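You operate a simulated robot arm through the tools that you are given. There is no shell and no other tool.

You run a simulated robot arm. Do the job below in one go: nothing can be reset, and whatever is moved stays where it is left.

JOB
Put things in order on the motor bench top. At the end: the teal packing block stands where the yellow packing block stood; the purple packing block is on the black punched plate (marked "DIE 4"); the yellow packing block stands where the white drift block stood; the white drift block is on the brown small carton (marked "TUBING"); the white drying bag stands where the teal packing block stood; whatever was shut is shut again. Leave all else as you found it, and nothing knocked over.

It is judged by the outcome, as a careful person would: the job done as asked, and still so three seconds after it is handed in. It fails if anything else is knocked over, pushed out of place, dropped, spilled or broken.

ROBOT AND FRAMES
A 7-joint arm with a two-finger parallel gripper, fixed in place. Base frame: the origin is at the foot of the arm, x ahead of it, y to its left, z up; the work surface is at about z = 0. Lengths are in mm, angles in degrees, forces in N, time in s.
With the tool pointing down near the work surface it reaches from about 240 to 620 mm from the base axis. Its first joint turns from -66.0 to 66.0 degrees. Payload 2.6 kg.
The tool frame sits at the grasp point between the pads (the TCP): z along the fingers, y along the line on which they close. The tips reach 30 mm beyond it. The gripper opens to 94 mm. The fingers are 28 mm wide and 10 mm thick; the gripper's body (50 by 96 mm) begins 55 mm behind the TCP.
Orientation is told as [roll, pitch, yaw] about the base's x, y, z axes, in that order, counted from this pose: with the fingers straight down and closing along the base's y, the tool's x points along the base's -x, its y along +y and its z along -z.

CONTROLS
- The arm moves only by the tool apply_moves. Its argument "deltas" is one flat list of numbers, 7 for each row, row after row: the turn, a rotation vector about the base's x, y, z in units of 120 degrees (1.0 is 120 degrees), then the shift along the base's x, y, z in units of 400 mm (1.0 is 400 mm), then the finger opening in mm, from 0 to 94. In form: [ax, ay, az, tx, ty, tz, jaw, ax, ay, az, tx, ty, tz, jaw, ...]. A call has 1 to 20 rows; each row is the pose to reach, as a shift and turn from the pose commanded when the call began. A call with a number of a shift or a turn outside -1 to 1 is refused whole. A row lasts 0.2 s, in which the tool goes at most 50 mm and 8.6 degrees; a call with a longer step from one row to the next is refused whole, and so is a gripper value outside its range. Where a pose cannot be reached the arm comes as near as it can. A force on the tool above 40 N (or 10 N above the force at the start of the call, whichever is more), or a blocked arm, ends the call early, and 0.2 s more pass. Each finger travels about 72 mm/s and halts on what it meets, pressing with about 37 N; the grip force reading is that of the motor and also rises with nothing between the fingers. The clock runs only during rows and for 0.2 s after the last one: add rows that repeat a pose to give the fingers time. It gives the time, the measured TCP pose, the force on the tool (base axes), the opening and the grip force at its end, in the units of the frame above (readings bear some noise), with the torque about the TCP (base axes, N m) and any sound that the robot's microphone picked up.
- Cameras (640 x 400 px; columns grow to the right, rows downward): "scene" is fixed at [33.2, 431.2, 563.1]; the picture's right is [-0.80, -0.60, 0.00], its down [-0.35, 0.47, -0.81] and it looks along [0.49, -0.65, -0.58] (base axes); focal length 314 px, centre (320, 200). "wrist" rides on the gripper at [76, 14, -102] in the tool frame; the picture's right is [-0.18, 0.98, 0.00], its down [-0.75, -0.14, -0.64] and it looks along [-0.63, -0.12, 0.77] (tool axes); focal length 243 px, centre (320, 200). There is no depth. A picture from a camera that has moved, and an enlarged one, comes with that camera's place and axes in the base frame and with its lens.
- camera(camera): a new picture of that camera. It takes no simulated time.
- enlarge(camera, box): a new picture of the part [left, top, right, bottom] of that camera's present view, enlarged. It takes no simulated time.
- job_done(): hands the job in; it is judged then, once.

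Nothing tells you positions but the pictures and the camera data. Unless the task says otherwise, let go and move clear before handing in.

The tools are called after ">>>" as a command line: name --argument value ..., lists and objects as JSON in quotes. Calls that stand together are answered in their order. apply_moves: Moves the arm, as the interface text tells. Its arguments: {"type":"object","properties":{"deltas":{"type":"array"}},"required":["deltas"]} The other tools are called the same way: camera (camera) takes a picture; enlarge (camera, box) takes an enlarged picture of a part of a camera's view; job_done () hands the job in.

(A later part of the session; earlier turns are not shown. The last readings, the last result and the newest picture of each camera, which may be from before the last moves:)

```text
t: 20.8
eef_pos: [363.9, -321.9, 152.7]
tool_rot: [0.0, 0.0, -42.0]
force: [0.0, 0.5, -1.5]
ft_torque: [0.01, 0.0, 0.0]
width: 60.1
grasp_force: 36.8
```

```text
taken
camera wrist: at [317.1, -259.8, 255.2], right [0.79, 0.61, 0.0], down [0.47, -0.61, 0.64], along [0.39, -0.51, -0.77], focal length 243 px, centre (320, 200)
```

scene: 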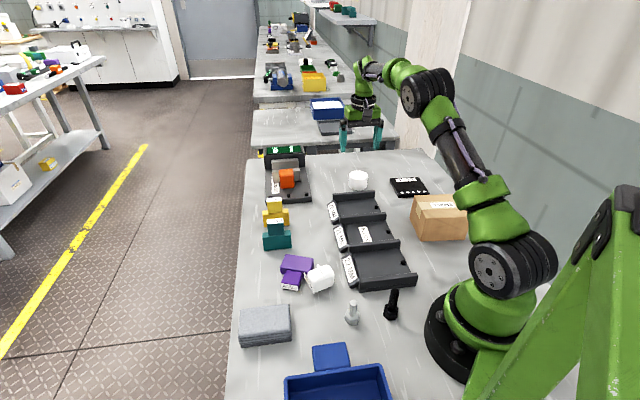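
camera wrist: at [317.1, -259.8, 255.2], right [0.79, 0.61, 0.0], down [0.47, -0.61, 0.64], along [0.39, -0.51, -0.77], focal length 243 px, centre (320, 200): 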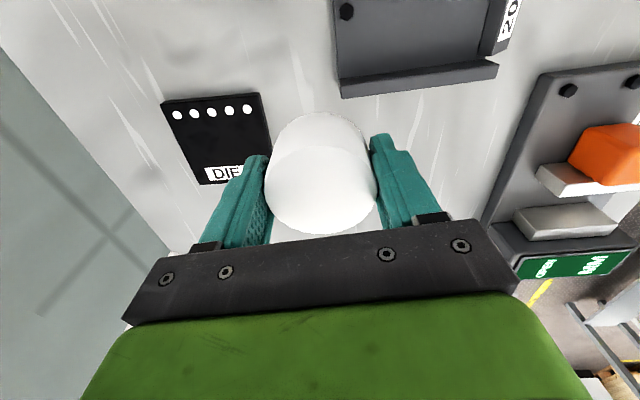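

>>> apply_moves --deltas '[0, 0, 0, -0.02, 0.004, 0.005, 30, 0, 0, 0, -0.05, 0.01, 0.01, 30, 0, 0, 0, -0.09, 0.018, 0.015, 30, 0, 0, 0, -0.13, 0.028, 0.02, 30, 0, 0, 0, -0.17, 0.038, 0.025, 30, 0, 0, 0, -0.21, 0.048, 0.03, 30, 0, 0, 0, -0.25, 0.058, 0.03, 30, 0, 0, 0, -0.29, 0.066, 0.03, 30, 0, 0, 0, -0.33, 0.075, 0.03, 30, 0, 0, 0, -0.36, 0.082, 0.03, 30, 0, 0, 0, -0.38, 0.086, 0.03, 30, 0, 0, 0, -0.38, 0.086, 0.03, 30]'

>>> camera --camera "wrist"

>>> camera --camera "scene"

```text
t: 23.4
eef_pos: [212.5, -285.3, 163.9]
tool_rot: [-0.1, 0.0, -41.8]
force: [-0.2, -0.4, -1.2]
ft_torque: [0.0, -0.03, 0.02]
width: 60.1
grasp_force: 37.2
```

```text
taken
camera wrist: at [165.2, -223.4, 266.6], right [0.79, 0.61, 0.0], down [0.47, -0.61, 0.64], along [0.39, -0.51, -0.77], focal length 243 px, centre (320, 200)
```

wrist: 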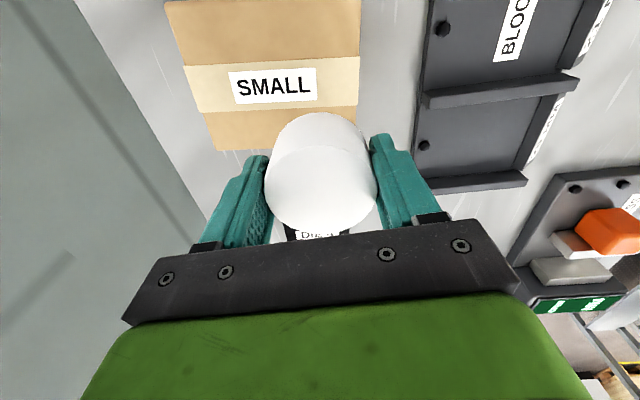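

```text
taken
```

scene: 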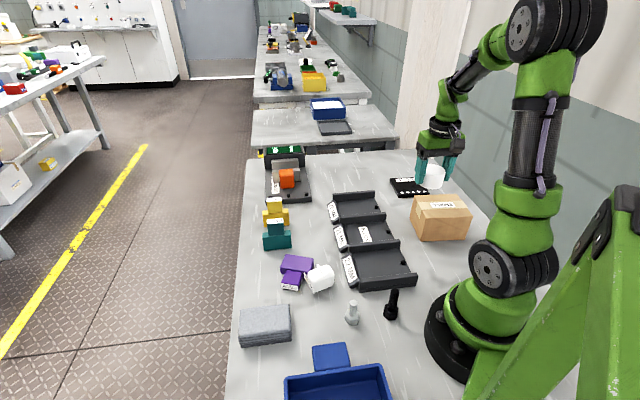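

>>> enlarge --camera "wrist" --box '[150, 0, 390, 160]'

>>> enlarge --camera "scene" --box '[400, 180, 480, 250]'

```text
2.50 times, centred on (270, 80) of wrist
camera zoom: at [165.2, -223.4, 266.6], right [0.79, 0.61, 0.0], down [0.47, -0.61, 0.64], along [0.39, -0.51, -0.77], focal length 606 px, centre (445, 500)
```

zoom: 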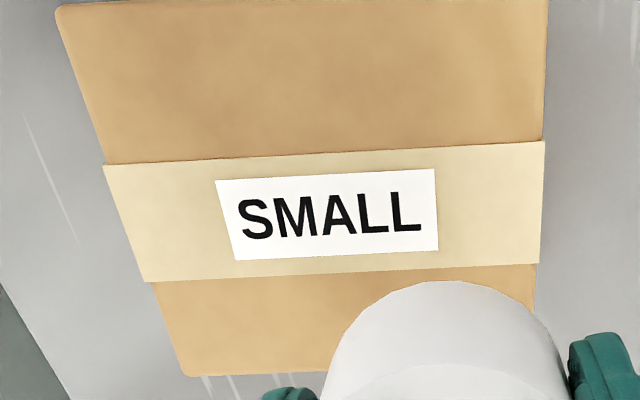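

```text
5.71 times, centred on (440, 215) of scene
camera zoom: at [33.2, 431.2, 563.1], right [-0.8, -0.6, 0.0], down [-0.35, 0.47, -0.81], along [0.49, -0.65, -0.58], focal length 1794 px, centre (-366, 114)
```

zoom: 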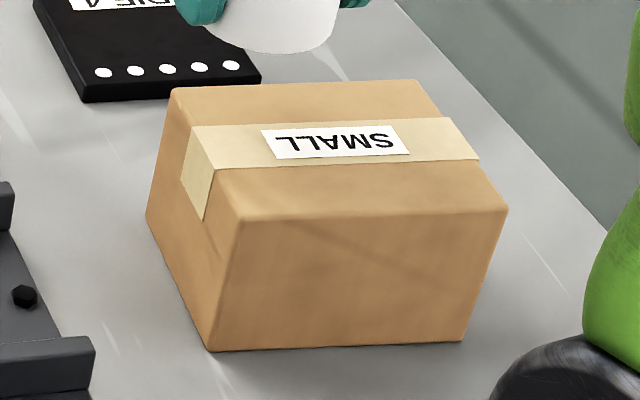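

The only carton on this bench is the brown one (top label "SMALL"), centred near (169,-284). I move the cylinder above its centre.

>>> apply_moves --deltas '[0, 0, 0, -0.015, 0, 0, 30, 0, 0, 0, -0.04, 0.001, 0, 30, 0, 0, 0, -0.07, 0.002, -0.01, 30, 0, 0, 0, -0.095, 0.003, -0.02, 30, 0, 0, 0, -0.107, 0.003, -0.035, 30, 0, 0, 0, -0.107, 0.003, -0.05, 30, 0, 0, 0, -0.107, 0.003, -0.05, 30]'

>>> camera --camera "wrist"

>>> enlarge --camera "scene" --box '[390, 130, 500, 250]'

```text
t: 25.0
eef_pos: [169.9, -285.5, 142.2]
tool_rot: [0.1, 0.0, -41.8]
force: [-0.1, -0.6, -0.9]
ft_torque: [0.01, 0.01, -0.01]
width: 59.9
grasp_force: 36.5
```

```text
taken
camera wrist: at [121.9, -224.1, 246.5], right [0.79, 0.61, 0.0], down [0.47, -0.61, 0.64], along [0.39, -0.51, -0.77], focal length 243 px, centre (320, 200)
```

wrist: 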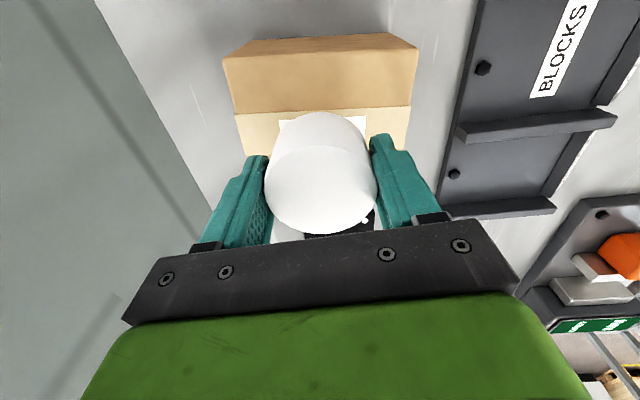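

```text
3.33 times, centred on (445, 190) of scene
camera zoom: at [33.2, 431.2, 563.1], right [-0.8, -0.6, 0.0], down [-0.35, 0.47, -0.81], along [0.49, -0.65, -0.58], focal length 1046 px, centre (-97, 233)
```

zoom: 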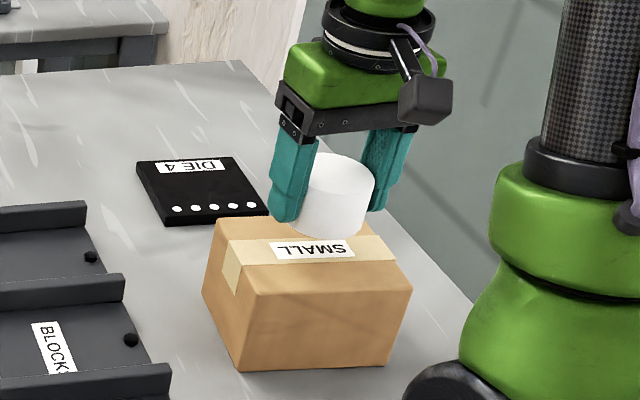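

Aligned with the carton centre. Lowering slowly to just above the top.

>>> apply_moves --deltas '[0, 0, 0, 0, 0, -0.015, 30, 0, 0, 0, 0, 0, -0.035, 30, 0, 0, 0, 0, 0, -0.05, 30, 0, 0, 0, 0, 0, -0.06, 30, 0, 0, 0, 0, 0, -0.065, 30, 0, 0, 0, 0, 0, -0.065, 30]'

>>> enlarge --camera "scene" --box '[410, 165, 480, 235]'

```text
t: 26.4
eef_pos: [169.9, -285.8, 116.9]
tool_rot: [0.0, 0.0, -41.9]
force: [-0.2, -0.4, -1.0]
ft_torque: [-0.01, 0.01, -0.04]
width: 59.9
grasp_force: 36.7
```

```text
5.71 times, centred on (445, 200) of scene
camera zoom: at [33.2, 431.2, 563.1], right [-0.8, -0.6, 0.0], down [-0.35, 0.47, -0.81], along [0.49, -0.65, -0.58], focal length 1794 px, centre (-394, 200)
```

zoom: 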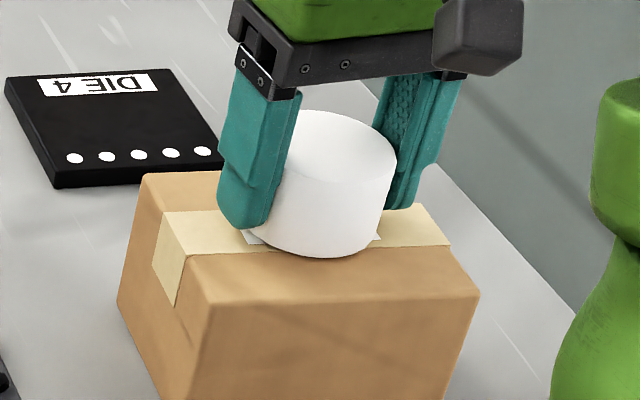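

>>> apply_moves --deltas '[0, 0, 0, 0, 0, -0.004, 30, 0, 0, 0, 0, 0, -0.008, 30, 0, 0, 0, 0, 0, -0.01, 30, 0, 0, 0, 0, 0, -0.01, 30]'

```text
t: 27.4
eef_pos: [171.2, -286.6, 115.1]
tool_rot: [0.1, -0.5, -41.8]
force: [1.1, 4.6, 32.5]
ft_torque: [-0.11, -0.38, -0.05]
width: 60.0
grasp_force: 37.2
```

Contact (32 N). I back off a little to unload before opening.

>>> apply_moves --deltas '[0, 0, 0, 0, 0, 0.004, 30, 0, 0, 0, 0, 0, 0.0065, 30, 0, 0, 0, 0, 0, 0.0065, 30]'

```text
t: 28.2
eef_pos: [169.1, -285.1, 116.3]
tool_rot: [0.0, 0.2, -41.8]
force: [-0.4, -1.6, 2.2]
ft_torque: [-0.09, -0.16, 0.0]
width: 59.9
grasp_force: 37.1
```

Nearly unloaded and resting on the carton. I open slowly and rise straight up.

>>> apply_moves --deltas '[0, 0, 0, 0, 0, 0, 62, 0, 0, 0, 0, 0, 0, 66, 0, 0, 0, 0, 0, 0, 76, 0, 0, 0, 0, 0, 0, 90, 0, 0, 0, 0, 0, 0, 94, 0, 0, 0, 0, 0, 0.03, 94, 0, 0, 0, 0, 0, 0.09, 94, 0, 0, 0, 0, 0, 0.19, 94, 0, 0, 0, 0, 0, 0.25, 94, 0, 0, 0, 0, 0, 0.25, 94]'

>>> camera --camera "wrist"

>>> enlarge --camera "scene" --box '[390, 150, 490, 250]'

```text
t: 30.4
eef_pos: [170.4, -283.1, 217.9]
tool_rot: [-0.1, 0.0, -41.9]
force: [0.7, 0.3, 0.1]
ft_torque: [0.02, 0.01, 0.01]
width: 94.0
grasp_force: 0.1
```

```text
taken
camera wrist: at [122.9, -222.0, 320.6], right [0.79, 0.61, 0.0], down [0.47, -0.61, 0.64], along [0.39, -0.51, -0.77], focal length 243 px, centre (320, 200)
```

wrist: 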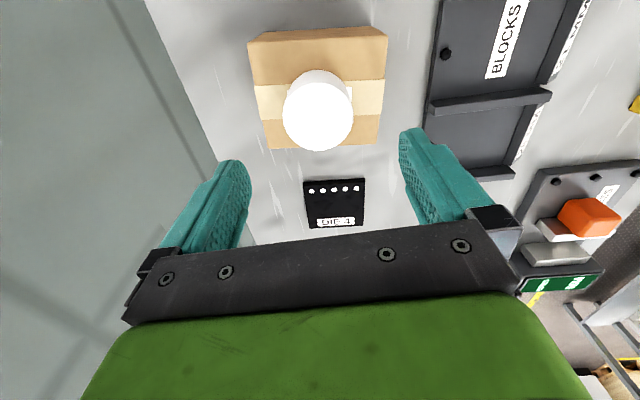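

```text
4.00 times, centred on (440, 200) of scene
camera zoom: at [33.2, 431.2, 563.1], right [-0.8, -0.6, 0.0], down [-0.35, 0.47, -0.81], along [0.49, -0.65, -0.58], focal length 1255 px, centre (-160, 200)
```

zoom: 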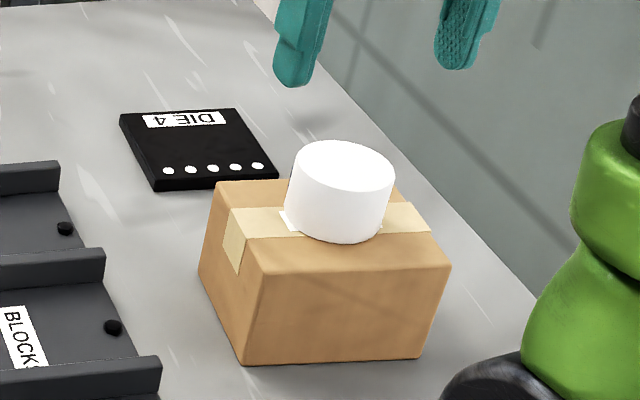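

The cylinder stands on the carton. Next is the yellow block. I'll grip its wide lower part across its length (yaw -45°, more contact and clear of neighbours), so I move above (530,-36).

>>> apply_moves --deltas '[0, 0, 0, 0.04, 0.03, 0.01, 94, 0, 0, 0, 0.11, 0.075, 0.02, 94, 0, 0, 0, 0.19, 0.13, 0.02, 94, 0, 0, 0, 0.27, 0.185, 0.02, 94, 0, 0, -0.01, 0.35, 0.24, 0.01, 94, 0, 0, -0.02, 0.43, 0.295, 0.0, 94, 0, 0, -0.0258, 0.51, 0.35, 0.0, 94, 0, 0, -0.0258, 0.59, 0.405, 0.0, 94, 0, 0, -0.0258, 0.67, 0.46, 0.0, 94, 0, 0, -0.0258, 0.75, 0.515, 0.0, 94, 0, 0, -0.0258, 0.83, 0.57, -0.01, 94, 0, 0, -0.0258, 0.88, 0.605, -0.02, 94, 0, 0, -0.0258, 0.9, 0.617, -0.04, 94, 0, 0, -0.0258, 0.9, 0.617, -0.05, 94, 0, 0, -0.0258, 0.9, 0.617, -0.05, 94]'

>>> camera --camera "wrist"

>>> camera --camera "scene"

```text
t: 33.6
eef_pos: [528.5, -36.7, 195.6]
tool_rot: [0.0, 0.0, -44.9]
force: [0.4, -0.3, 1.0]
ft_torque: [-0.01, 0.02, -0.01]
width: 94.1
grasp_force: 0.0
```

```text
taken
camera wrist: at [485.1, 27.0, 297.8], right [0.82, 0.57, 0.0], down [0.43, -0.63, 0.64], along [0.36, -0.53, -0.77], focal length 243 px, centre (320, 200)
```

wrist: 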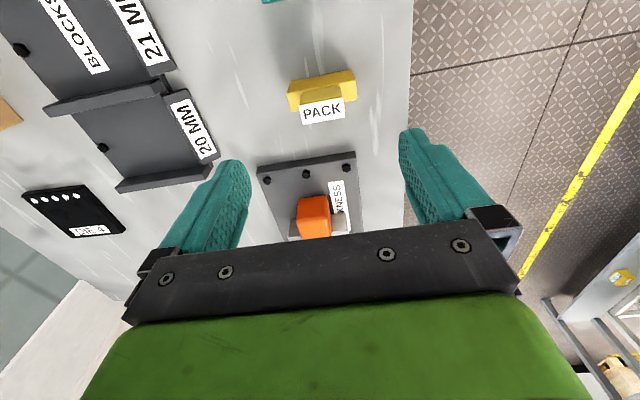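

```text
taken
```

scene: 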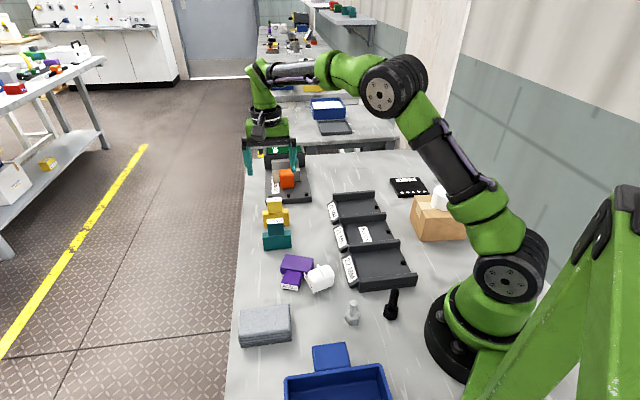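

>>> enlarge --camera "wrist" --box '[270, 50, 370, 150]'

>>> enlarge --camera "wrist" --box '[240, 60, 400, 200]'

```text
4.00 times, centred on (320, 100) of wrist
camera zoom: at [485.1, 27.0, 297.8], right [0.82, 0.57, 0.0], down [0.43, -0.63, 0.64], along [0.36, -0.53, -0.77], focal length 970 px, centre (320, 600)
```

zoom: 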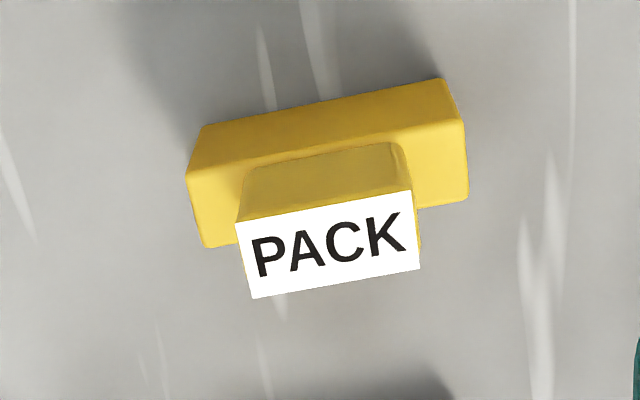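

```text
2.86 times, centred on (320, 130) of wrist
camera zoom: at [485.1, 27.0, 297.8], right [0.82, 0.57, 0.0], down [0.43, -0.63, 0.64], along [0.36, -0.53, -0.77], focal length 693 px, centre (320, 400)
```

zoom: 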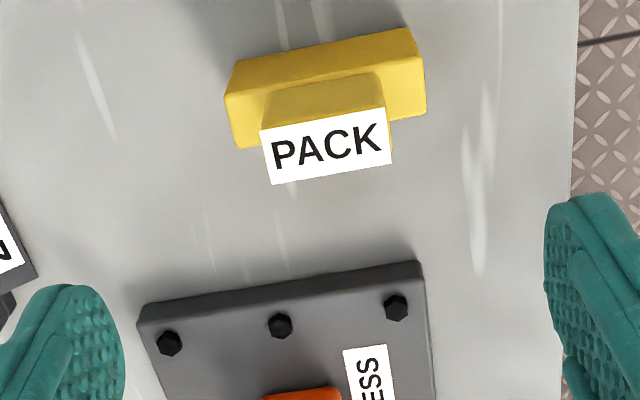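

The yellow block is almost directly below and aligned. I descend in two stages around its lower part.

>>> apply_moves --deltas '[0, 0, 0, 0.002, 0, -0.06, 94, 0, 0, 0, 0.004, 0, -0.14, 94, 0, 0, 0, 0.0055, 0, -0.2, 94, 0, 0, 0, 0.0055, 0, -0.225, 94, 0, 0, 0, 0.0055, 0, -0.225, 94]'

>>> camera --camera "wrist"

>>> enlarge --camera "scene" --box '[220, 130, 340, 250]'

```text
t: 34.8
eef_pos: [531.3, -36.1, 106.0]
tool_rot: [0.0, 0.1, -44.8]
force: [-0.3, 0.3, -0.7]
ft_torque: [-0.03, -0.02, 0.02]
width: 93.9
grasp_force: 0.0
```

```text
taken
camera wrist: at [488.1, 27.2, 209.3], right [0.82, 0.57, 0.0], down [0.43, -0.63, 0.64], along [0.36, -0.53, -0.77], focal length 243 px, centre (320, 200)
```

wrist: 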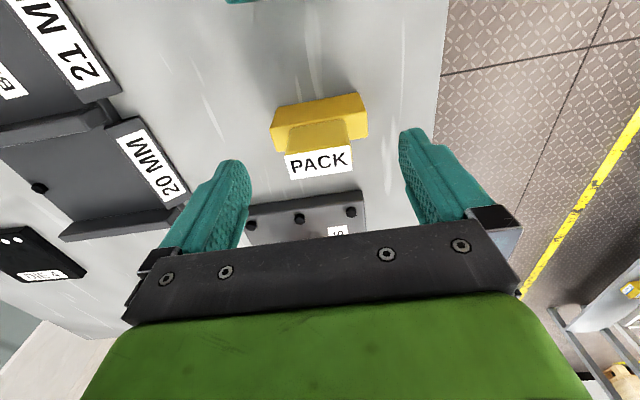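

```text
3.33 times, centred on (280, 190) of scene
camera zoom: at [33.2, 431.2, 563.1], right [-0.8, -0.6, 0.0], down [-0.35, 0.47, -0.81], along [0.49, -0.65, -0.58], focal length 1046 px, centre (453, 233)
```

zoom: 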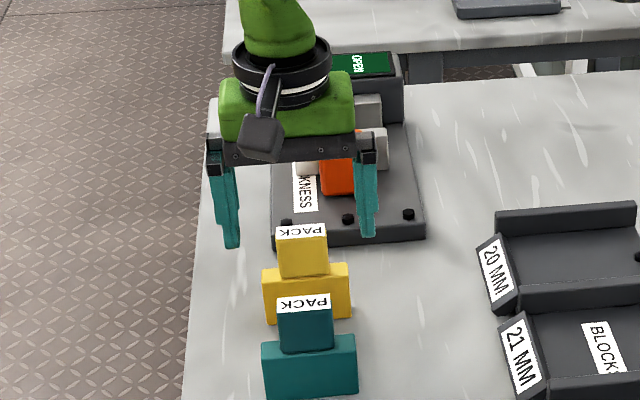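

>>> apply_moves --deltas '[0, 0, 0, 0, 0, -0.06, 94, 0, 0, 0, 0, 0, -0.12, 94, 0, 0, 0, 0, 0, -0.155, 94, 0, 0, 0, 0, 0, -0.17, 94, 0, 0, 0, 0, 0, -0.17, 94]'

>>> camera --camera "wrist"

>>> enlarge --camera "scene" --box '[220, 130, 340, 250]'

```text
t: 36.0
eef_pos: [532.5, -37.7, 40.5]
tool_rot: [0.0, 0.0, -45.0]
force: [-1.1, 0.3, 0.5]
ft_torque: [-0.02, 0.0, 0.0]
width: 93.9
grasp_force: 0.1
```

```text
taken
camera wrist: at [488.8, 26.5, 142.6], right [0.82, 0.57, 0.0], down [0.43, -0.63, 0.64], along [0.36, -0.53, -0.77], focal length 243 px, centre (320, 200)
```

wrist: 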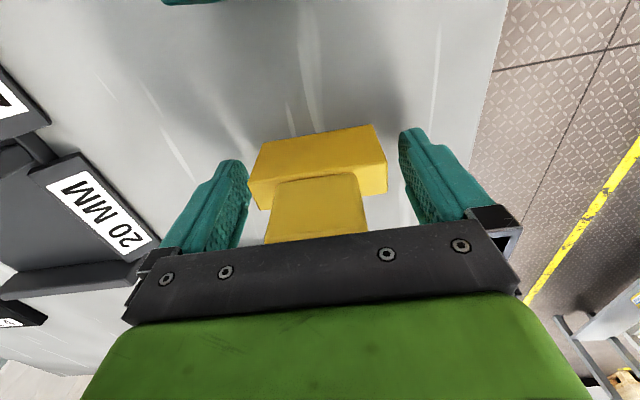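

```text
3.33 times, centred on (280, 190) of scene
camera zoom: at [33.2, 431.2, 563.1], right [-0.8, -0.6, 0.0], down [-0.35, 0.47, -0.81], along [0.49, -0.65, -0.58], focal length 1046 px, centre (453, 233)
```

zoom: 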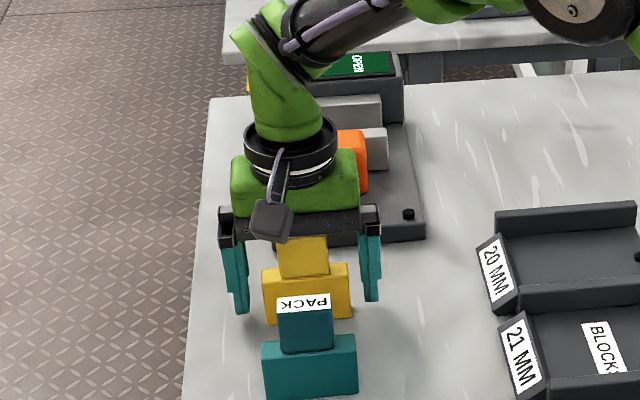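

>>> apply_moves --deltas '[0, 0, 0, 0, 0, 0, 82, 0, 0, 0, 0, 0, 0, 74, 0, 0, 0, 0, 0, 0, 66, 0, 0, 0, 0, 0, 0, 50, 0, 0, 0, 0, 0, 0, 40, 0, 0, 0, 0, 0, 0, 40]'

>>> camera --camera "wrist"

```text
t: 37.4
eef_pos: [531.5, -37.6, 40.4]
tool_rot: [0.0, -0.1, -44.9]
force: [0.1, -0.8, -0.3]
ft_torque: [-0.03, 0.0, 0.0]
width: 73.8
grasp_force: 36.5
```

```text
taken
camera wrist: at [488.8, 26.6, 142.9], right [0.82, 0.57, 0.0], down [0.43, -0.63, 0.64], along [0.36, -0.53, -0.77], focal length 243 px, centre (320, 200)
```

wrist: 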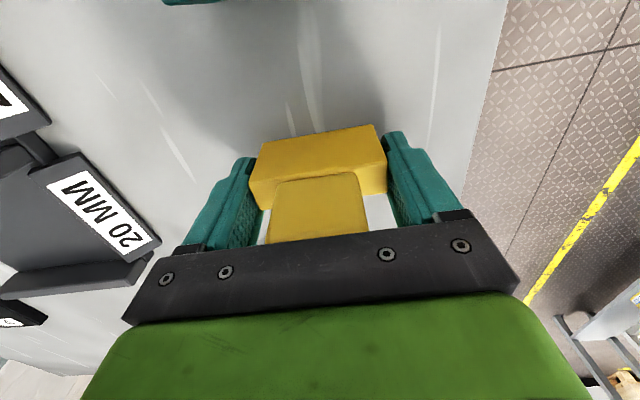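

Gripped at 74 mm across the lower part. Lifting slowly.

>>> apply_moves --deltas '[0, 0, 0, 0, 0, 0.01, 40, 0, 0, 0, 0, 0, 0.03, 40, 0, 0, 0, 0, 0, 0.06, 40, 0, 0, 0, 0, 0, 0.1, 40, 0, 0, 0, 0, 0, 0.14, 40, 0, 0, 0, 0, 0, 0.18, 40, 0, 0, 0, 0, 0, 0.21, 40, 0, 0, 0, 0, 0, 0.22, 40, 0, 0, 0, 0, 0, 0.22, 40]'

>>> camera --camera "wrist"

>>> enlarge --camera "scene" --box '[220, 130, 340, 250]'

```text
t: 39.4
eef_pos: [531.3, -36.2, 128.4]
tool_rot: [-0.1, -0.1, -44.9]
force: [0.2, -0.4, -2.4]
ft_torque: [0.05, 0.0, 0.01]
width: 73.4
grasp_force: 37.2
```

```text
taken
camera wrist: at [486.8, 26.1, 230.9], right [0.82, 0.57, 0.0], down [0.43, -0.63, 0.64], along [0.36, -0.53, -0.77], focal length 243 px, centre (320, 200)
```

wrist: 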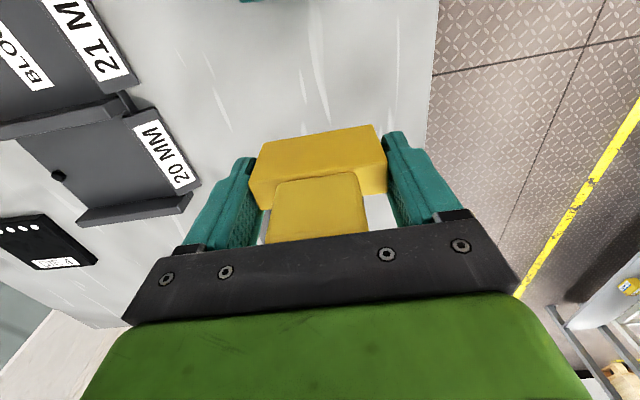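

```text
3.33 times, centred on (280, 190) of scene
camera zoom: at [33.2, 431.2, 563.1], right [-0.8, -0.6, 0.0], down [-0.35, 0.47, -0.81], along [0.49, -0.65, -0.58], focal length 1046 px, centre (453, 233)
```

zoom: 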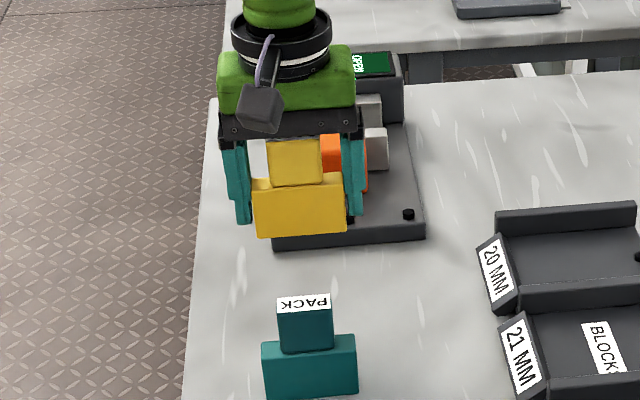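

>>> apply_moves --deltas '[0, 0, 0, -0.0025, -0.01, 0, 40, 0, 0, 0, -0.008, -0.03, 0, 40, 0, 0, 0, -0.016, -0.06, 0, 40, 0, 0, 0, -0.026, -0.1, 0, 40, 0, 0, 0, -0.037, -0.14, 0, 40, 0, 0, 0, -0.048, -0.18, 0, 40, 0, 0, 0, -0.056, -0.21, 0, 40, 0, 0, 0, -0.061, -0.23, 0, 40]'

>>> camera --camera "wrist"

```text
t: 41.2
eef_pos: [508.9, -130.2, 127.6]
tool_rot: [0.1, 0.0, -45.0]
force: [-0.2, -0.4, -2.4]
ft_torque: [0.0, -0.01, 0.01]
width: 73.8
grasp_force: 36.9
```

```text
taken
camera wrist: at [463.8, -66.4, 230.6], right [0.82, 0.57, 0.0], down [0.43, -0.63, 0.64], along [0.36, -0.53, -0.77], focal length 243 px, centre (320, 200)
```

wrist: 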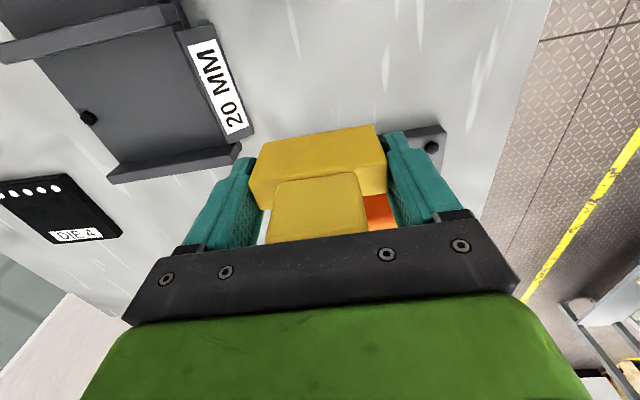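

>>> apply_moves --deltas '[0, 0, 0, -0.004, -0.015, 0, 40, 0, 0, 0, -0.013, -0.045, 0, 40, 0, 0, 0, -0.025, -0.09, 0, 40, 0, 0, 0, -0.039, -0.14, 0, 40, 0, 0, 0, -0.053, -0.19, 0, 40, 0, 0, 0, -0.067, -0.24, 0, 40, 0, 0, 0, -0.081, -0.29, 0, 40, 0, 0, 0, -0.095, -0.34, 0, 40, 0, 0, 0, -0.109, -0.39, 0, 40, 0, 0, 0, -0.122, -0.435, 0, 40, 0, 0, 0, -0.133, -0.475, 0, 40, 0, 0, 0, -0.141, -0.505, 0, 40, 0, 0, 0, -0.144, -0.518, 0, 40, 0, 0, 0, -0.144, -0.518, 0, 40]'

>>> camera --camera "wrist"

>>> enlarge --camera "scene" --box '[310, 110, 430, 210]'

```text
t: 44.2
eef_pos: [451.8, -337.1, 126.4]
tool_rot: [0.0, 0.0, -44.9]
force: [0.3, 0.6, -2.9]
ft_torque: [-0.04, 0.02, 0.0]
width: 73.6
grasp_force: 37.4
```

```text
taken
camera wrist: at [406.6, -272.9, 230.0], right [0.82, 0.57, 0.0], down [0.43, -0.63, 0.64], along [0.36, -0.53, -0.77], focal length 243 px, centre (320, 200)
```

wrist: 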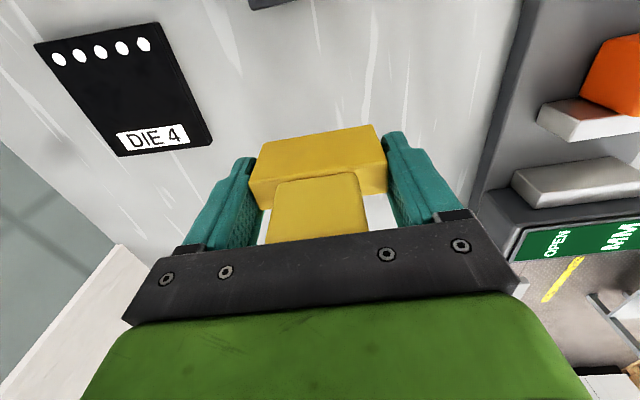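

```text
4.00 times, centred on (370, 160) of scene
camera zoom: at [33.2, 431.2, 563.1], right [-0.8, -0.6, 0.0], down [-0.35, 0.47, -0.81], along [0.49, -0.65, -0.58], focal length 1255 px, centre (120, 360)
```

zoom: 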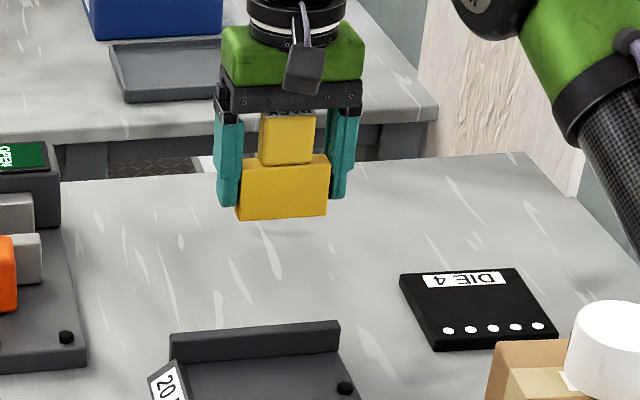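

>>> apply_moves --deltas '[0, 0, 0, 0, 0, -0.02, 40, 0, 0, 0, 0, 0, -0.06, 40, 0, 0, 0, 0, 0, -0.11, 40, 0, 0, 0, 0, 0, -0.15, 40, 0, 0, 0, 0, 0, -0.18, 40, 0, 0, 0, 0, 0, -0.197, 40, 0, 0, 0, 0, 0, -0.197, 40]'

```text
t: 45.8
eef_pos: [451.3, -337.9, 48.9]
tool_rot: [0.0, -0.1, -45.0]
force: [0.1, -0.3, -2.0]
ft_torque: [-0.05, -0.01, -0.03]
width: 73.8
grasp_force: 37.4
```

>>> apply_moves --deltas '[0, 0, 0, 0, 0, -0.006, 40, 0, 0, 0, 0, 0, -0.012, 40, 0, 0, 0, 0, 0, -0.017, 40, 0, 0, 0, 0, 0, -0.017, 40]'

>>> enlarge --camera "scene" --box '[320, 130, 400, 200]'

```text
t: 46.8
eef_pos: [451.8, -336.0, 41.3]
tool_rot: [0.0, 0.0, -44.9]
force: [-0.2, 0.3, -2.2]
ft_torque: [-0.01, 0.01, 0.0]
width: 73.8
grasp_force: 37.0
```

```text
5.71 times, centred on (360, 165) of scene
camera zoom: at [33.2, 431.2, 563.1], right [-0.8, -0.6, 0.0], down [-0.35, 0.47, -0.81], along [0.49, -0.65, -0.58], focal length 1794 px, centre (91, 400)
```

zoom: 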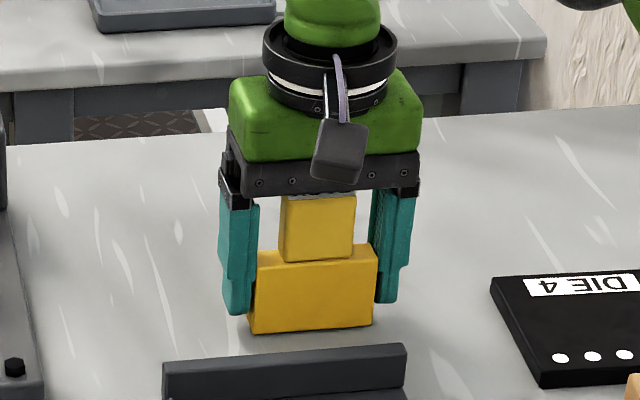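

>>> apply_moves --deltas '[0, 0, 0, 0, 0, -0.0025, 40, 0, 0, 0, 0, 0, -0.004, 40, 0, 0, 0, 0, 0, -0.004, 40]'

```text
t: 47.6
eef_pos: [450.7, -338.0, 41.8]
tool_rot: [0.0, -0.1, -44.9]
force: [-2.0, -0.1, 5.6]
ft_torque: [0.08, 0.09, 0.02]
width: 73.7
grasp_force: 37.3
```

Light contact with the table (5.6 N). I open slowly and rise.

>>> apply_moves --deltas '[0, 0, 0, 0, 0, 0, 75, 0, 0, 0, 0, 0, 0, 78, 0, 0, 0, 0, 0, 0, 86, 0, 0, 0, 0, 0, 0, 94, 0, 0, 0, 0, 0, 0, 94, 0, 0, 0, 0, 0, 0.03, 94, 0, 0, 0, 0, 0, 0.09, 94, 0, 0, 0, 0, 0, 0.18, 94, 0, 0, 0, 0, 0, 0.28, 94, 0, 0, 0, 0, 0, 0.33, 94, 0, 0, 0, 0, 0, 0.33, 94]'

>>> camera --camera "wrist"

>>> enlarge --camera "scene" --box '[320, 130, 400, 200]'

```text
t: 50.0
eef_pos: [450.5, -337.1, 170.4]
tool_rot: [0.1, -0.1, -44.8]
force: [-0.1, 0.1, -0.7]
ft_torque: [0.02, 0.0, 0.0]
width: 93.9
grasp_force: 0.1
```

```text
taken
camera wrist: at [406.0, -272.8, 273.3], right [0.82, 0.57, 0.0], down [0.43, -0.63, 0.64], along [0.36, -0.53, -0.77], focal length 243 px, centre (320, 200)
```

wrist: 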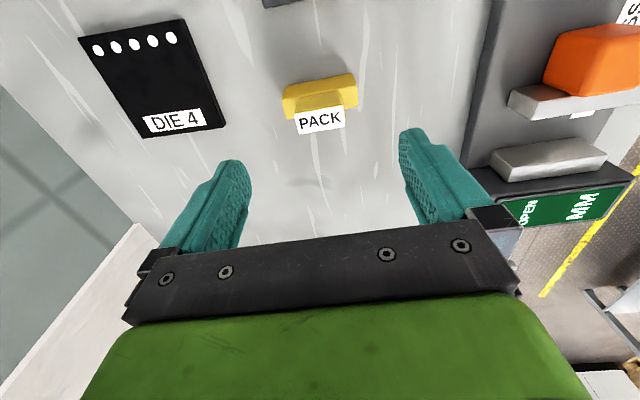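

```text
5.71 times, centred on (360, 165) of scene
camera zoom: at [33.2, 431.2, 563.1], right [-0.8, -0.6, 0.0], down [-0.35, 0.47, -0.81], along [0.49, -0.65, -0.58], focal length 1794 px, centre (91, 400)
```

zoom: 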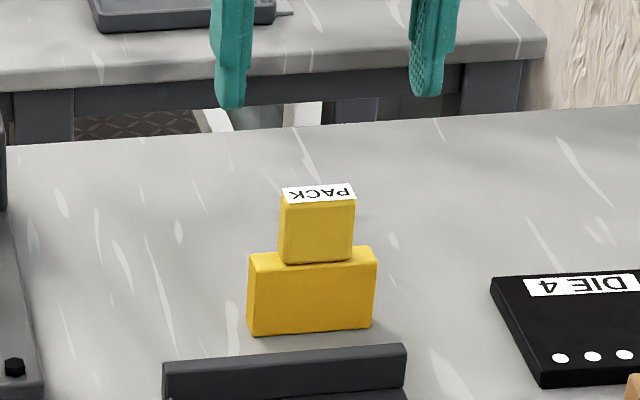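

Yellow now stands where the cylinder was. Next is teal, near (469,28): same yaw, moving above it.

>>> apply_moves --deltas '[0, 0, 0, 0.003, 0.04, 0.01, 94, 0, 0, 0, 0.007, 0.12, 0.02, 94, 0, 0, 0, 0.011, 0.21, 0.03, 94, 0, 0, 0, 0.015, 0.3, 0.03, 94, 0, 0, 0, 0.02, 0.4, 0.03, 94, 0, 0, 0, 0.025, 0.5, 0.03, 94, 0, 0, 0, 0.03, 0.6, 0.03, 94, 0, 0, 0, 0.035, 0.7, 0.03, 94, 0, 0, 0, 0.04, 0.8, 0.03, 94, 0, 0, 0, 0.043, 0.87, 0.03, 94, 0, 0, 0, 0.0455, 0.905, 0.03, 94, 0, 0, 0, 0.0455, 0.912, 0.03, 94, 0, 0, 0, 0.0455, 0.912, 0.03, 94]'

>>> camera --camera "wrist"

>>> enlarge --camera "wrist" --box '[270, 50, 370, 150]'

```text
t: 52.8
eef_pos: [470.0, 27.7, 185.5]
tool_rot: [0.0, 0.1, -45.0]
force: [0.5, -0.2, 0.3]
ft_torque: [0.0, 0.0, -0.03]
width: 94.1
grasp_force: 0.0
```

```text
taken
camera wrist: at [425.7, 92.0, 287.8], right [0.82, 0.57, 0.0], down [0.43, -0.63, 0.64], along [0.36, -0.53, -0.77], focal length 243 px, centre (320, 200)
```

wrist: 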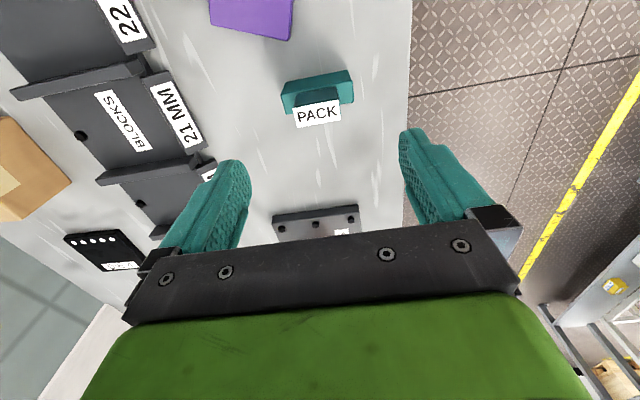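

```text
4.00 times, centred on (320, 100) of wrist
camera zoom: at [425.7, 92.0, 287.8], right [0.82, 0.57, 0.0], down [0.43, -0.63, 0.64], along [0.36, -0.53, -0.77], focal length 970 px, centre (320, 600)
```

zoom: 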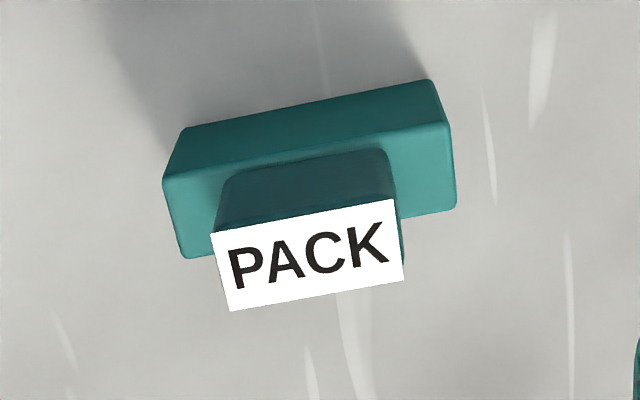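

>>> apply_moves --deltas '[0, 0, 0, -0.003, -0.002, -0.06, 94, 0, 0, 0, -0.005, -0.0035, -0.14, 94, 0, 0, 0, -0.005, -0.0035, -0.2, 94, 0, 0, 0, -0.005, -0.0035, -0.2, 94]'

>>> enlarge --camera "wrist" --box '[240, 80, 400, 200]'

```text
t: 53.8
eef_pos: [466.7, 24.9, 103.5]
tool_rot: [0.0, 0.1, -45.0]
force: [-0.4, -0.6, -0.9]
ft_torque: [-0.01, 0.01, -0.03]
width: 93.8
grasp_force: 0.1
```

```text
3.33 times, centred on (320, 140) of wrist
camera zoom: at [422.5, 89.7, 206.5], right [0.82, 0.57, 0.0], down [0.43, -0.63, 0.64], along [0.36, -0.53, -0.77], focal length 809 px, centre (320, 400)
```

zoom: 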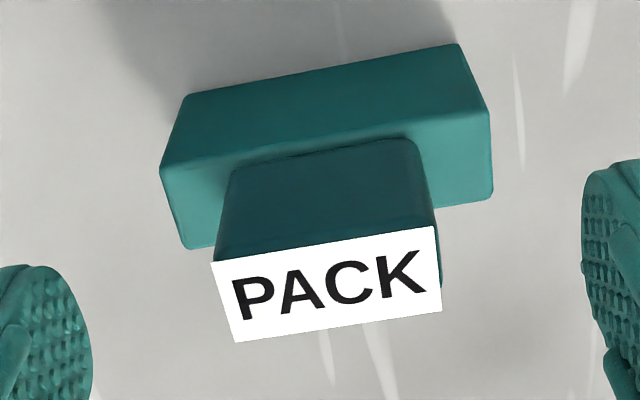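

>>> apply_moves --deltas '[0, 0, 0, 0.004, 0.001, -0.06, 94, 0, 0, 0, 0.004, 0.001, -0.12, 94, 0, 0, 0, 0.004, 0.001, -0.15, 94, 0, 0, 0, 0.004, 0.001, -0.158, 94, 0, 0, 0, 0.004, 0.001, -0.158, 94]'

>>> camera --camera "wrist"

>>> enlarge --camera "scene" --box '[230, 170, 330, 260]'

```text
t: 55.0
eef_pos: [467.0, 27.3, 40.7]
tool_rot: [0.0, -0.1, -44.8]
force: [-0.2, 0.1, -0.4]
ft_torque: [0.01, 0.01, 0.0]
width: 93.9
grasp_force: 0.0
```

```text
taken
camera wrist: at [423.6, 90.6, 143.1], right [0.82, 0.57, 0.0], down [0.43, -0.63, 0.64], along [0.36, -0.53, -0.77], focal length 243 px, centre (320, 200)
```

wrist: 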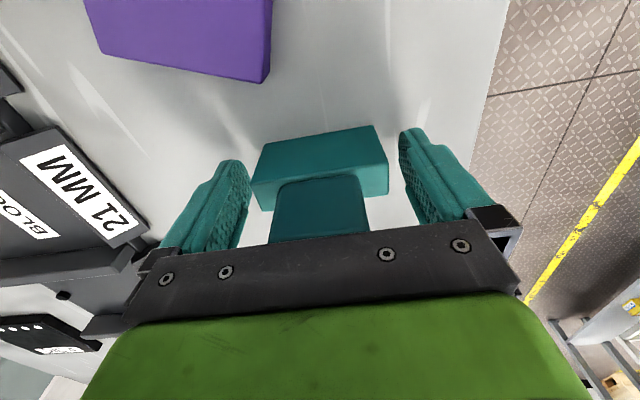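

```text
4.44 times, centred on (280, 215) of scene
camera zoom: at [33.2, 431.2, 563.1], right [-0.8, -0.6, 0.0], down [-0.35, 0.47, -0.81], along [0.49, -0.65, -0.58], focal length 1395 px, centre (498, 133)
```

zoom: 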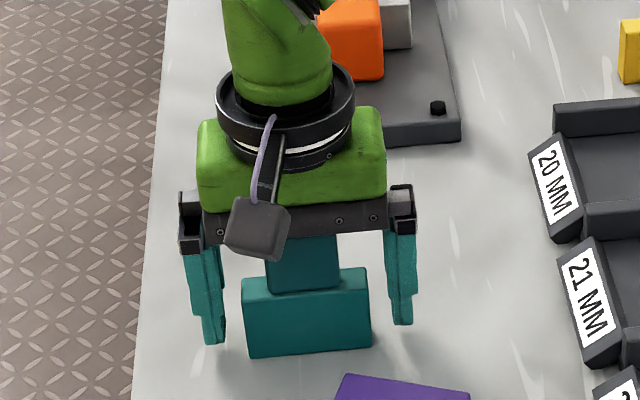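

>>> apply_moves --deltas '[0, 0, 0, 0, 0, 0, 82, 0, 0, 0, 0, 0, 0, 76, 0, 0, 0, 0, 0, 0, 66, 0, 0, 0, 0, 0, 0, 50, 0, 0, 0, 0, 0, 0, 40, 0, 0, 0, 0, 0, 0, 40]'

>>> camera --camera "wrist"

```text
t: 56.4
eef_pos: [468.9, 25.6, 39.9]
tool_rot: [0.0, 0.0, -44.9]
force: [-0.8, 0.5, -0.4]
ft_torque: [0.03, -0.01, 0.0]
width: 73.9
grasp_force: 36.7
```

```text
taken
camera wrist: at [423.6, 90.5, 143.4], right [0.82, 0.57, 0.0], down [0.43, -0.63, 0.64], along [0.36, -0.53, -0.77], focal length 243 px, centre (320, 200)
```

wrist: 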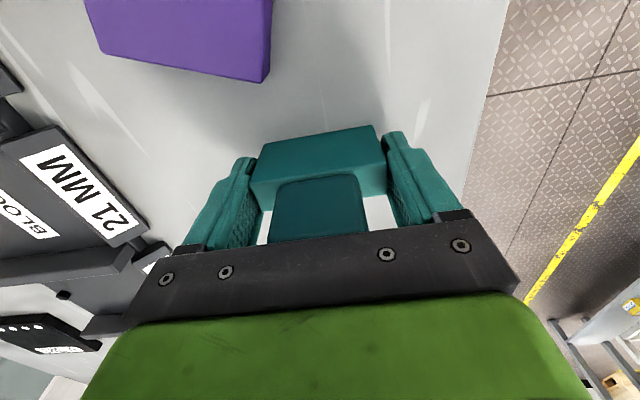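

>>> apply_moves --deltas '[0, 0, 0, 0, 0, 0.01, 40, 0, 0, 0, 0, 0, 0.03, 40, 0, 0, 0, 0, 0, 0.06, 40, 0, 0, 0, 0, 0, 0.09, 40, 0, 0, 0, 0, 0, 0.11, 40, 0, 0, 0, 0, 0, 0.12, 40, 0, 0, 0, 0, 0, 0.12, 40]'

>>> camera --camera "wrist"

```text
t: 58.0
eef_pos: [468.1, 26.7, 88.7]
tool_rot: [0.1, -0.1, -44.9]
force: [-0.2, -0.8, -2.6]
ft_torque: [-0.01, -0.02, -0.01]
width: 73.6
grasp_force: 36.8
```

```text
taken
camera wrist: at [424.0, 91.4, 191.1], right [0.82, 0.57, 0.0], down [0.43, -0.63, 0.64], along [0.36, -0.53, -0.77], focal length 243 px, centre (320, 200)
```

wrist: 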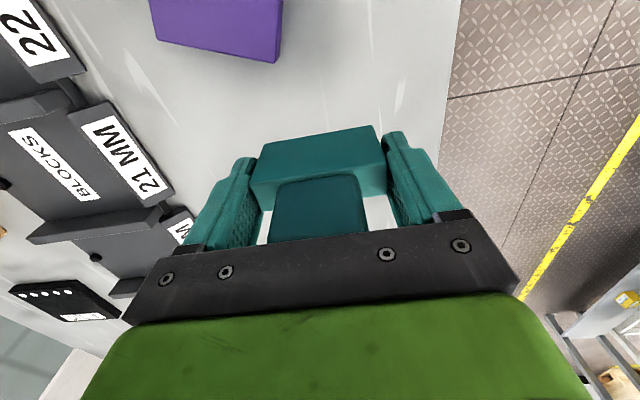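

>>> apply_moves --deltas '[0, 0, 0, 0.008, -0.008, 0, 40, 0, 0, 0, 0.025, -0.025, 0, 40, 0, 0, 0, 0.05, -0.05, 0, 40, 0, 0, 0, 0.08, -0.08, 0, 40, 0, 0, 0, 0.11, -0.11, 0, 40, 0, 0, 0, 0.135, -0.135, 0, 40, 0, 0, 0, 0.152, -0.152, 0, 40, 0, 0, 0, 0.1595, -0.1595, 0, 40, 0, 0, 0, 0.1595, -0.1595, 0, 40]'

>>> camera --camera "wrist"

>>> enlarge --camera "scene" --box '[220, 130, 340, 250]'

```text
t: 60.0
eef_pos: [531.8, -37.3, 89.0]
tool_rot: [0.0, 0.0, -45.1]
force: [-0.5, 0.5, -1.7]
ft_torque: [-0.04, 0.02, 0.0]
width: 73.6
grasp_force: 36.7
```

```text
taken
camera wrist: at [487.8, 27.0, 191.8], right [0.82, 0.57, 0.0], down [0.43, -0.63, 0.64], along [0.36, -0.53, -0.77], focal length 243 px, centre (320, 200)
```

wrist: 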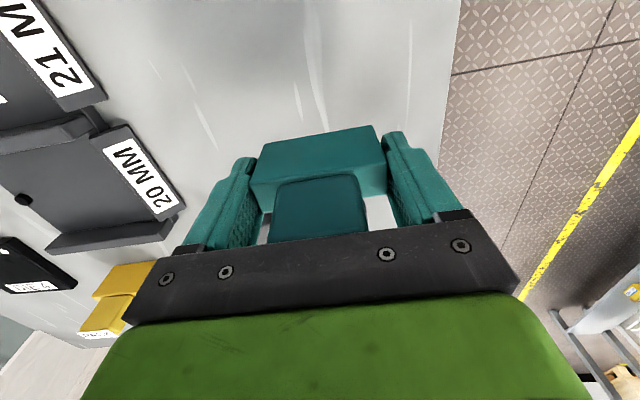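

```text
3.33 times, centred on (280, 190) of scene
camera zoom: at [33.2, 431.2, 563.1], right [-0.8, -0.6, 0.0], down [-0.35, 0.47, -0.81], along [0.49, -0.65, -0.58], focal length 1046 px, centre (453, 233)
```

zoom: 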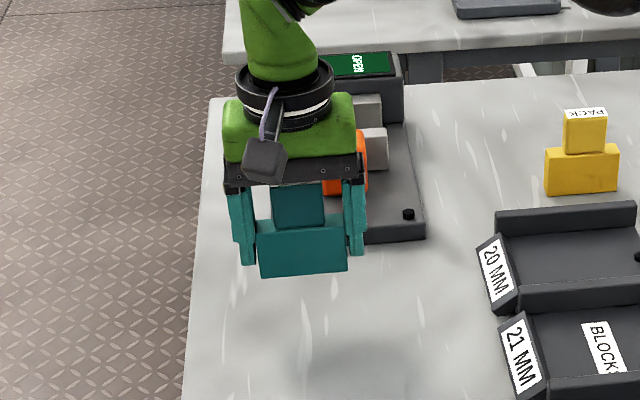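

Positioned at yellow's old spot. I lower to just above the table, then contact gently.

>>> apply_moves --deltas '[0, 0, 0, 0, 0, -0.02, 40, 0, 0, 0, 0, 0, -0.06, 40, 0, 0, 0, 0, 0, -0.09, 40, 0, 0, 0, 0, 0, -0.11, 40, 0, 0, 0, 0, 0, -0.116, 40, 0, 0, 0, 0, 0, -0.116, 40]'

```text
t: 61.4
eef_pos: [532.7, -35.7, 43.6]
tool_rot: [0.0, -0.1, -45.0]
force: [-0.2, 0.1, -2.3]
ft_torque: [-0.02, -0.01, 0.01]
width: 73.6
grasp_force: 37.2
```

>>> apply_moves --deltas '[0, 0, 0, 0, -0.002, -0.003, 40, 0, 0, 0, 0, -0.002, -0.006, 40, 0, 0, 0, 0, -0.002, -0.009, 40, 0, 0, 0, 0, -0.002, -0.009, 40]'

```text
t: 62.4
eef_pos: [532.6, -37.1, 41.0]
tool_rot: [0.0, -0.1, -45.0]
force: [-9.3, 1.7, 20.3]
ft_torque: [-0.02, 0.58, -0.11]
width: 73.8
grasp_force: 37.5
```

>>> apply_moves --deltas '[0, 0, 0, 0, 0, 0.0025, 40, 0, 0, 0, 0, 0, 0.004, 40, 0, 0, 0, 0, 0, 0.004, 40]'

```text
t: 63.2
eef_pos: [532.5, -36.4, 40.4]
tool_rot: [0.1, -0.1, -44.9]
force: [-3.0, 0.8, 17.9]
ft_torque: [0.36, -0.06, 0.05]
width: 74.0
grasp_force: 37.0
```

>>> apply_moves --deltas '[0, 0, 0, 0, 0, 0.0025, 40, 0, 0, 0, 0, 0, 0.0025, 40]'

```text
t: 63.8
eef_pos: [532.0, -36.6, 40.0]
tool_rot: [-0.1, 0.0, -44.9]
force: [1.5, 0.8, 6.1]
ft_torque: [0.21, -0.29, -0.05]
width: 73.9
grasp_force: 37.4
```

Down to about 6 N. Open slowly, then rise.

>>> apply_moves --deltas '[0, 0, 0, 0, 0, 0, 75, 0, 0, 0, 0, 0, 0, 78, 0, 0, 0, 0, 0, 0, 86, 0, 0, 0, 0, 0, 0, 94, 0, 0, 0, 0, 0, 0, 94, 0, 0, 0, 0, 0, 0.03, 94, 0, 0, 0, 0, 0, 0.09, 94, 0, 0, 0, 0, 0, 0.18, 94, 0, 0, 0, 0, 0, 0.28, 94, 0, 0, 0, 0, 0, 0.33, 94, 0, 0, 0, 0, 0, 0.33, 94]'

>>> camera --camera "wrist"

>>> enlarge --camera "scene" --box '[256, 190, 304, 254]'

```text
t: 66.2
eef_pos: [533.1, -35.9, 174.7]
tool_rot: [0.0, 0.0, -44.9]
force: [0.3, 0.4, 0.2]
ft_torque: [0.04, 0.01, 0.0]
width: 93.7
grasp_force: 0.0
```

```text
taken
camera wrist: at [488.8, 28.0, 276.8], right [0.82, 0.57, 0.0], down [0.43, -0.63, 0.64], along [0.36, -0.53, -0.77], focal length 243 px, centre (320, 200)
```

wrist: 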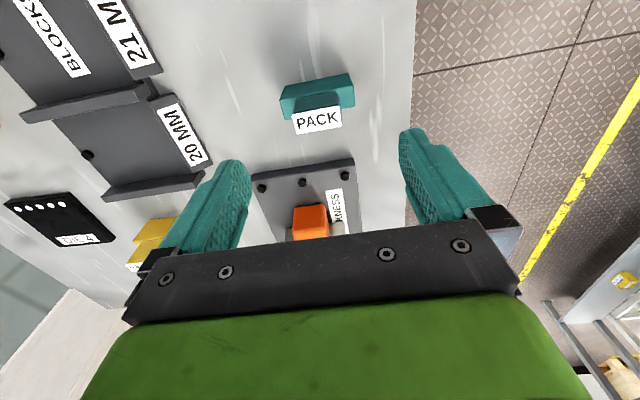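

```text
6.25 times, centred on (280, 222) of scene
camera zoom: at [33.2, 431.2, 563.1], right [-0.8, -0.6, 0.0], down [-0.35, 0.47, -0.81], along [0.49, -0.65, -0.58], focal length 1962 px, centre (570, 62)
```

zoom: 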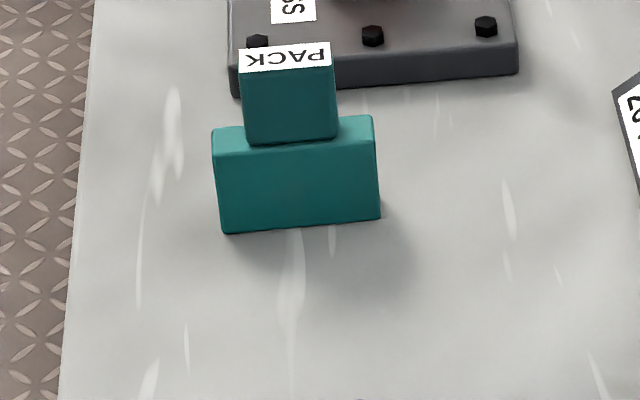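

Teal is now exactly where yellow stood. Next the drying bag: I move above it to inspect it and the purple block beside it.

>>> apply_moves --deltas '[0, 0, 0, -0.05, 0.02, 0.02, 94, 0, 0, 0, -0.13, 0.055, 0.04, 94, 0, 0, 0, -0.21, 0.09, 0.06, 94, 0, 0, 0, -0.29, 0.125, 0.07, 94, 0, 0, 0, -0.37, 0.16, 0.07, 94, 0, 0, 0, -0.45, 0.195, 0.07, 94, 0, 0, 0, -0.52, 0.225, 0.07, 94, 0, 0, 0, -0.5575, 0.24, 0.07, 94, 0, 0, 0, -0.5575, 0.24, 0.07, 94]'

>>> camera --camera "wrist"

>>> camera --camera "scene"

```text
t: 68.2
eef_pos: [308.0, 59.7, 198.7]
tool_rot: [0.0, -0.1, -45.0]
force: [0.0, -0.7, 0.0]
ft_torque: [-0.02, -0.03, -0.02]
width: 94.1
grasp_force: 0.1
```

```text
taken
camera wrist: at [263.7, 122.4, 302.6], right [0.82, 0.57, 0.0], down [0.43, -0.63, 0.64], along [0.36, -0.53, -0.77], focal length 243 px, centre (320, 200)
```

wrist: 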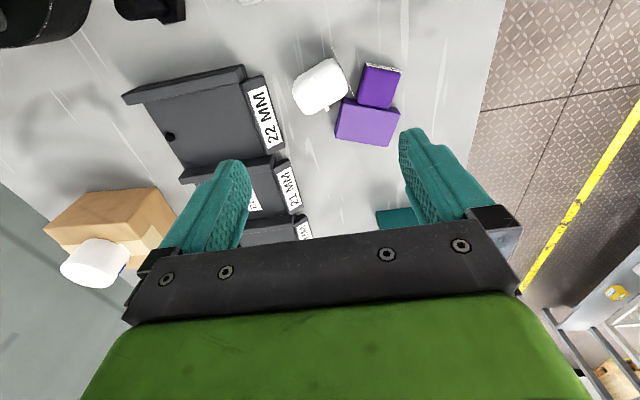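

```text
taken
```

scene: 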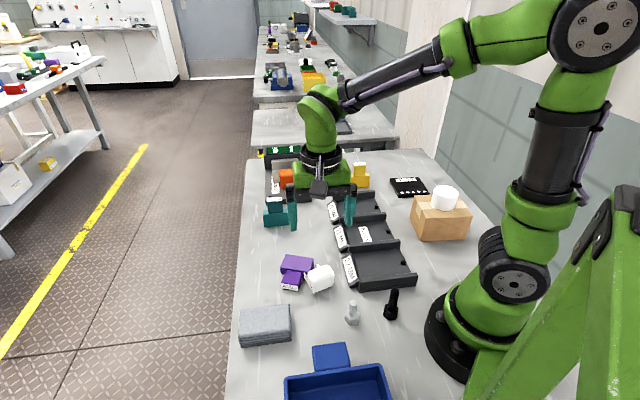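

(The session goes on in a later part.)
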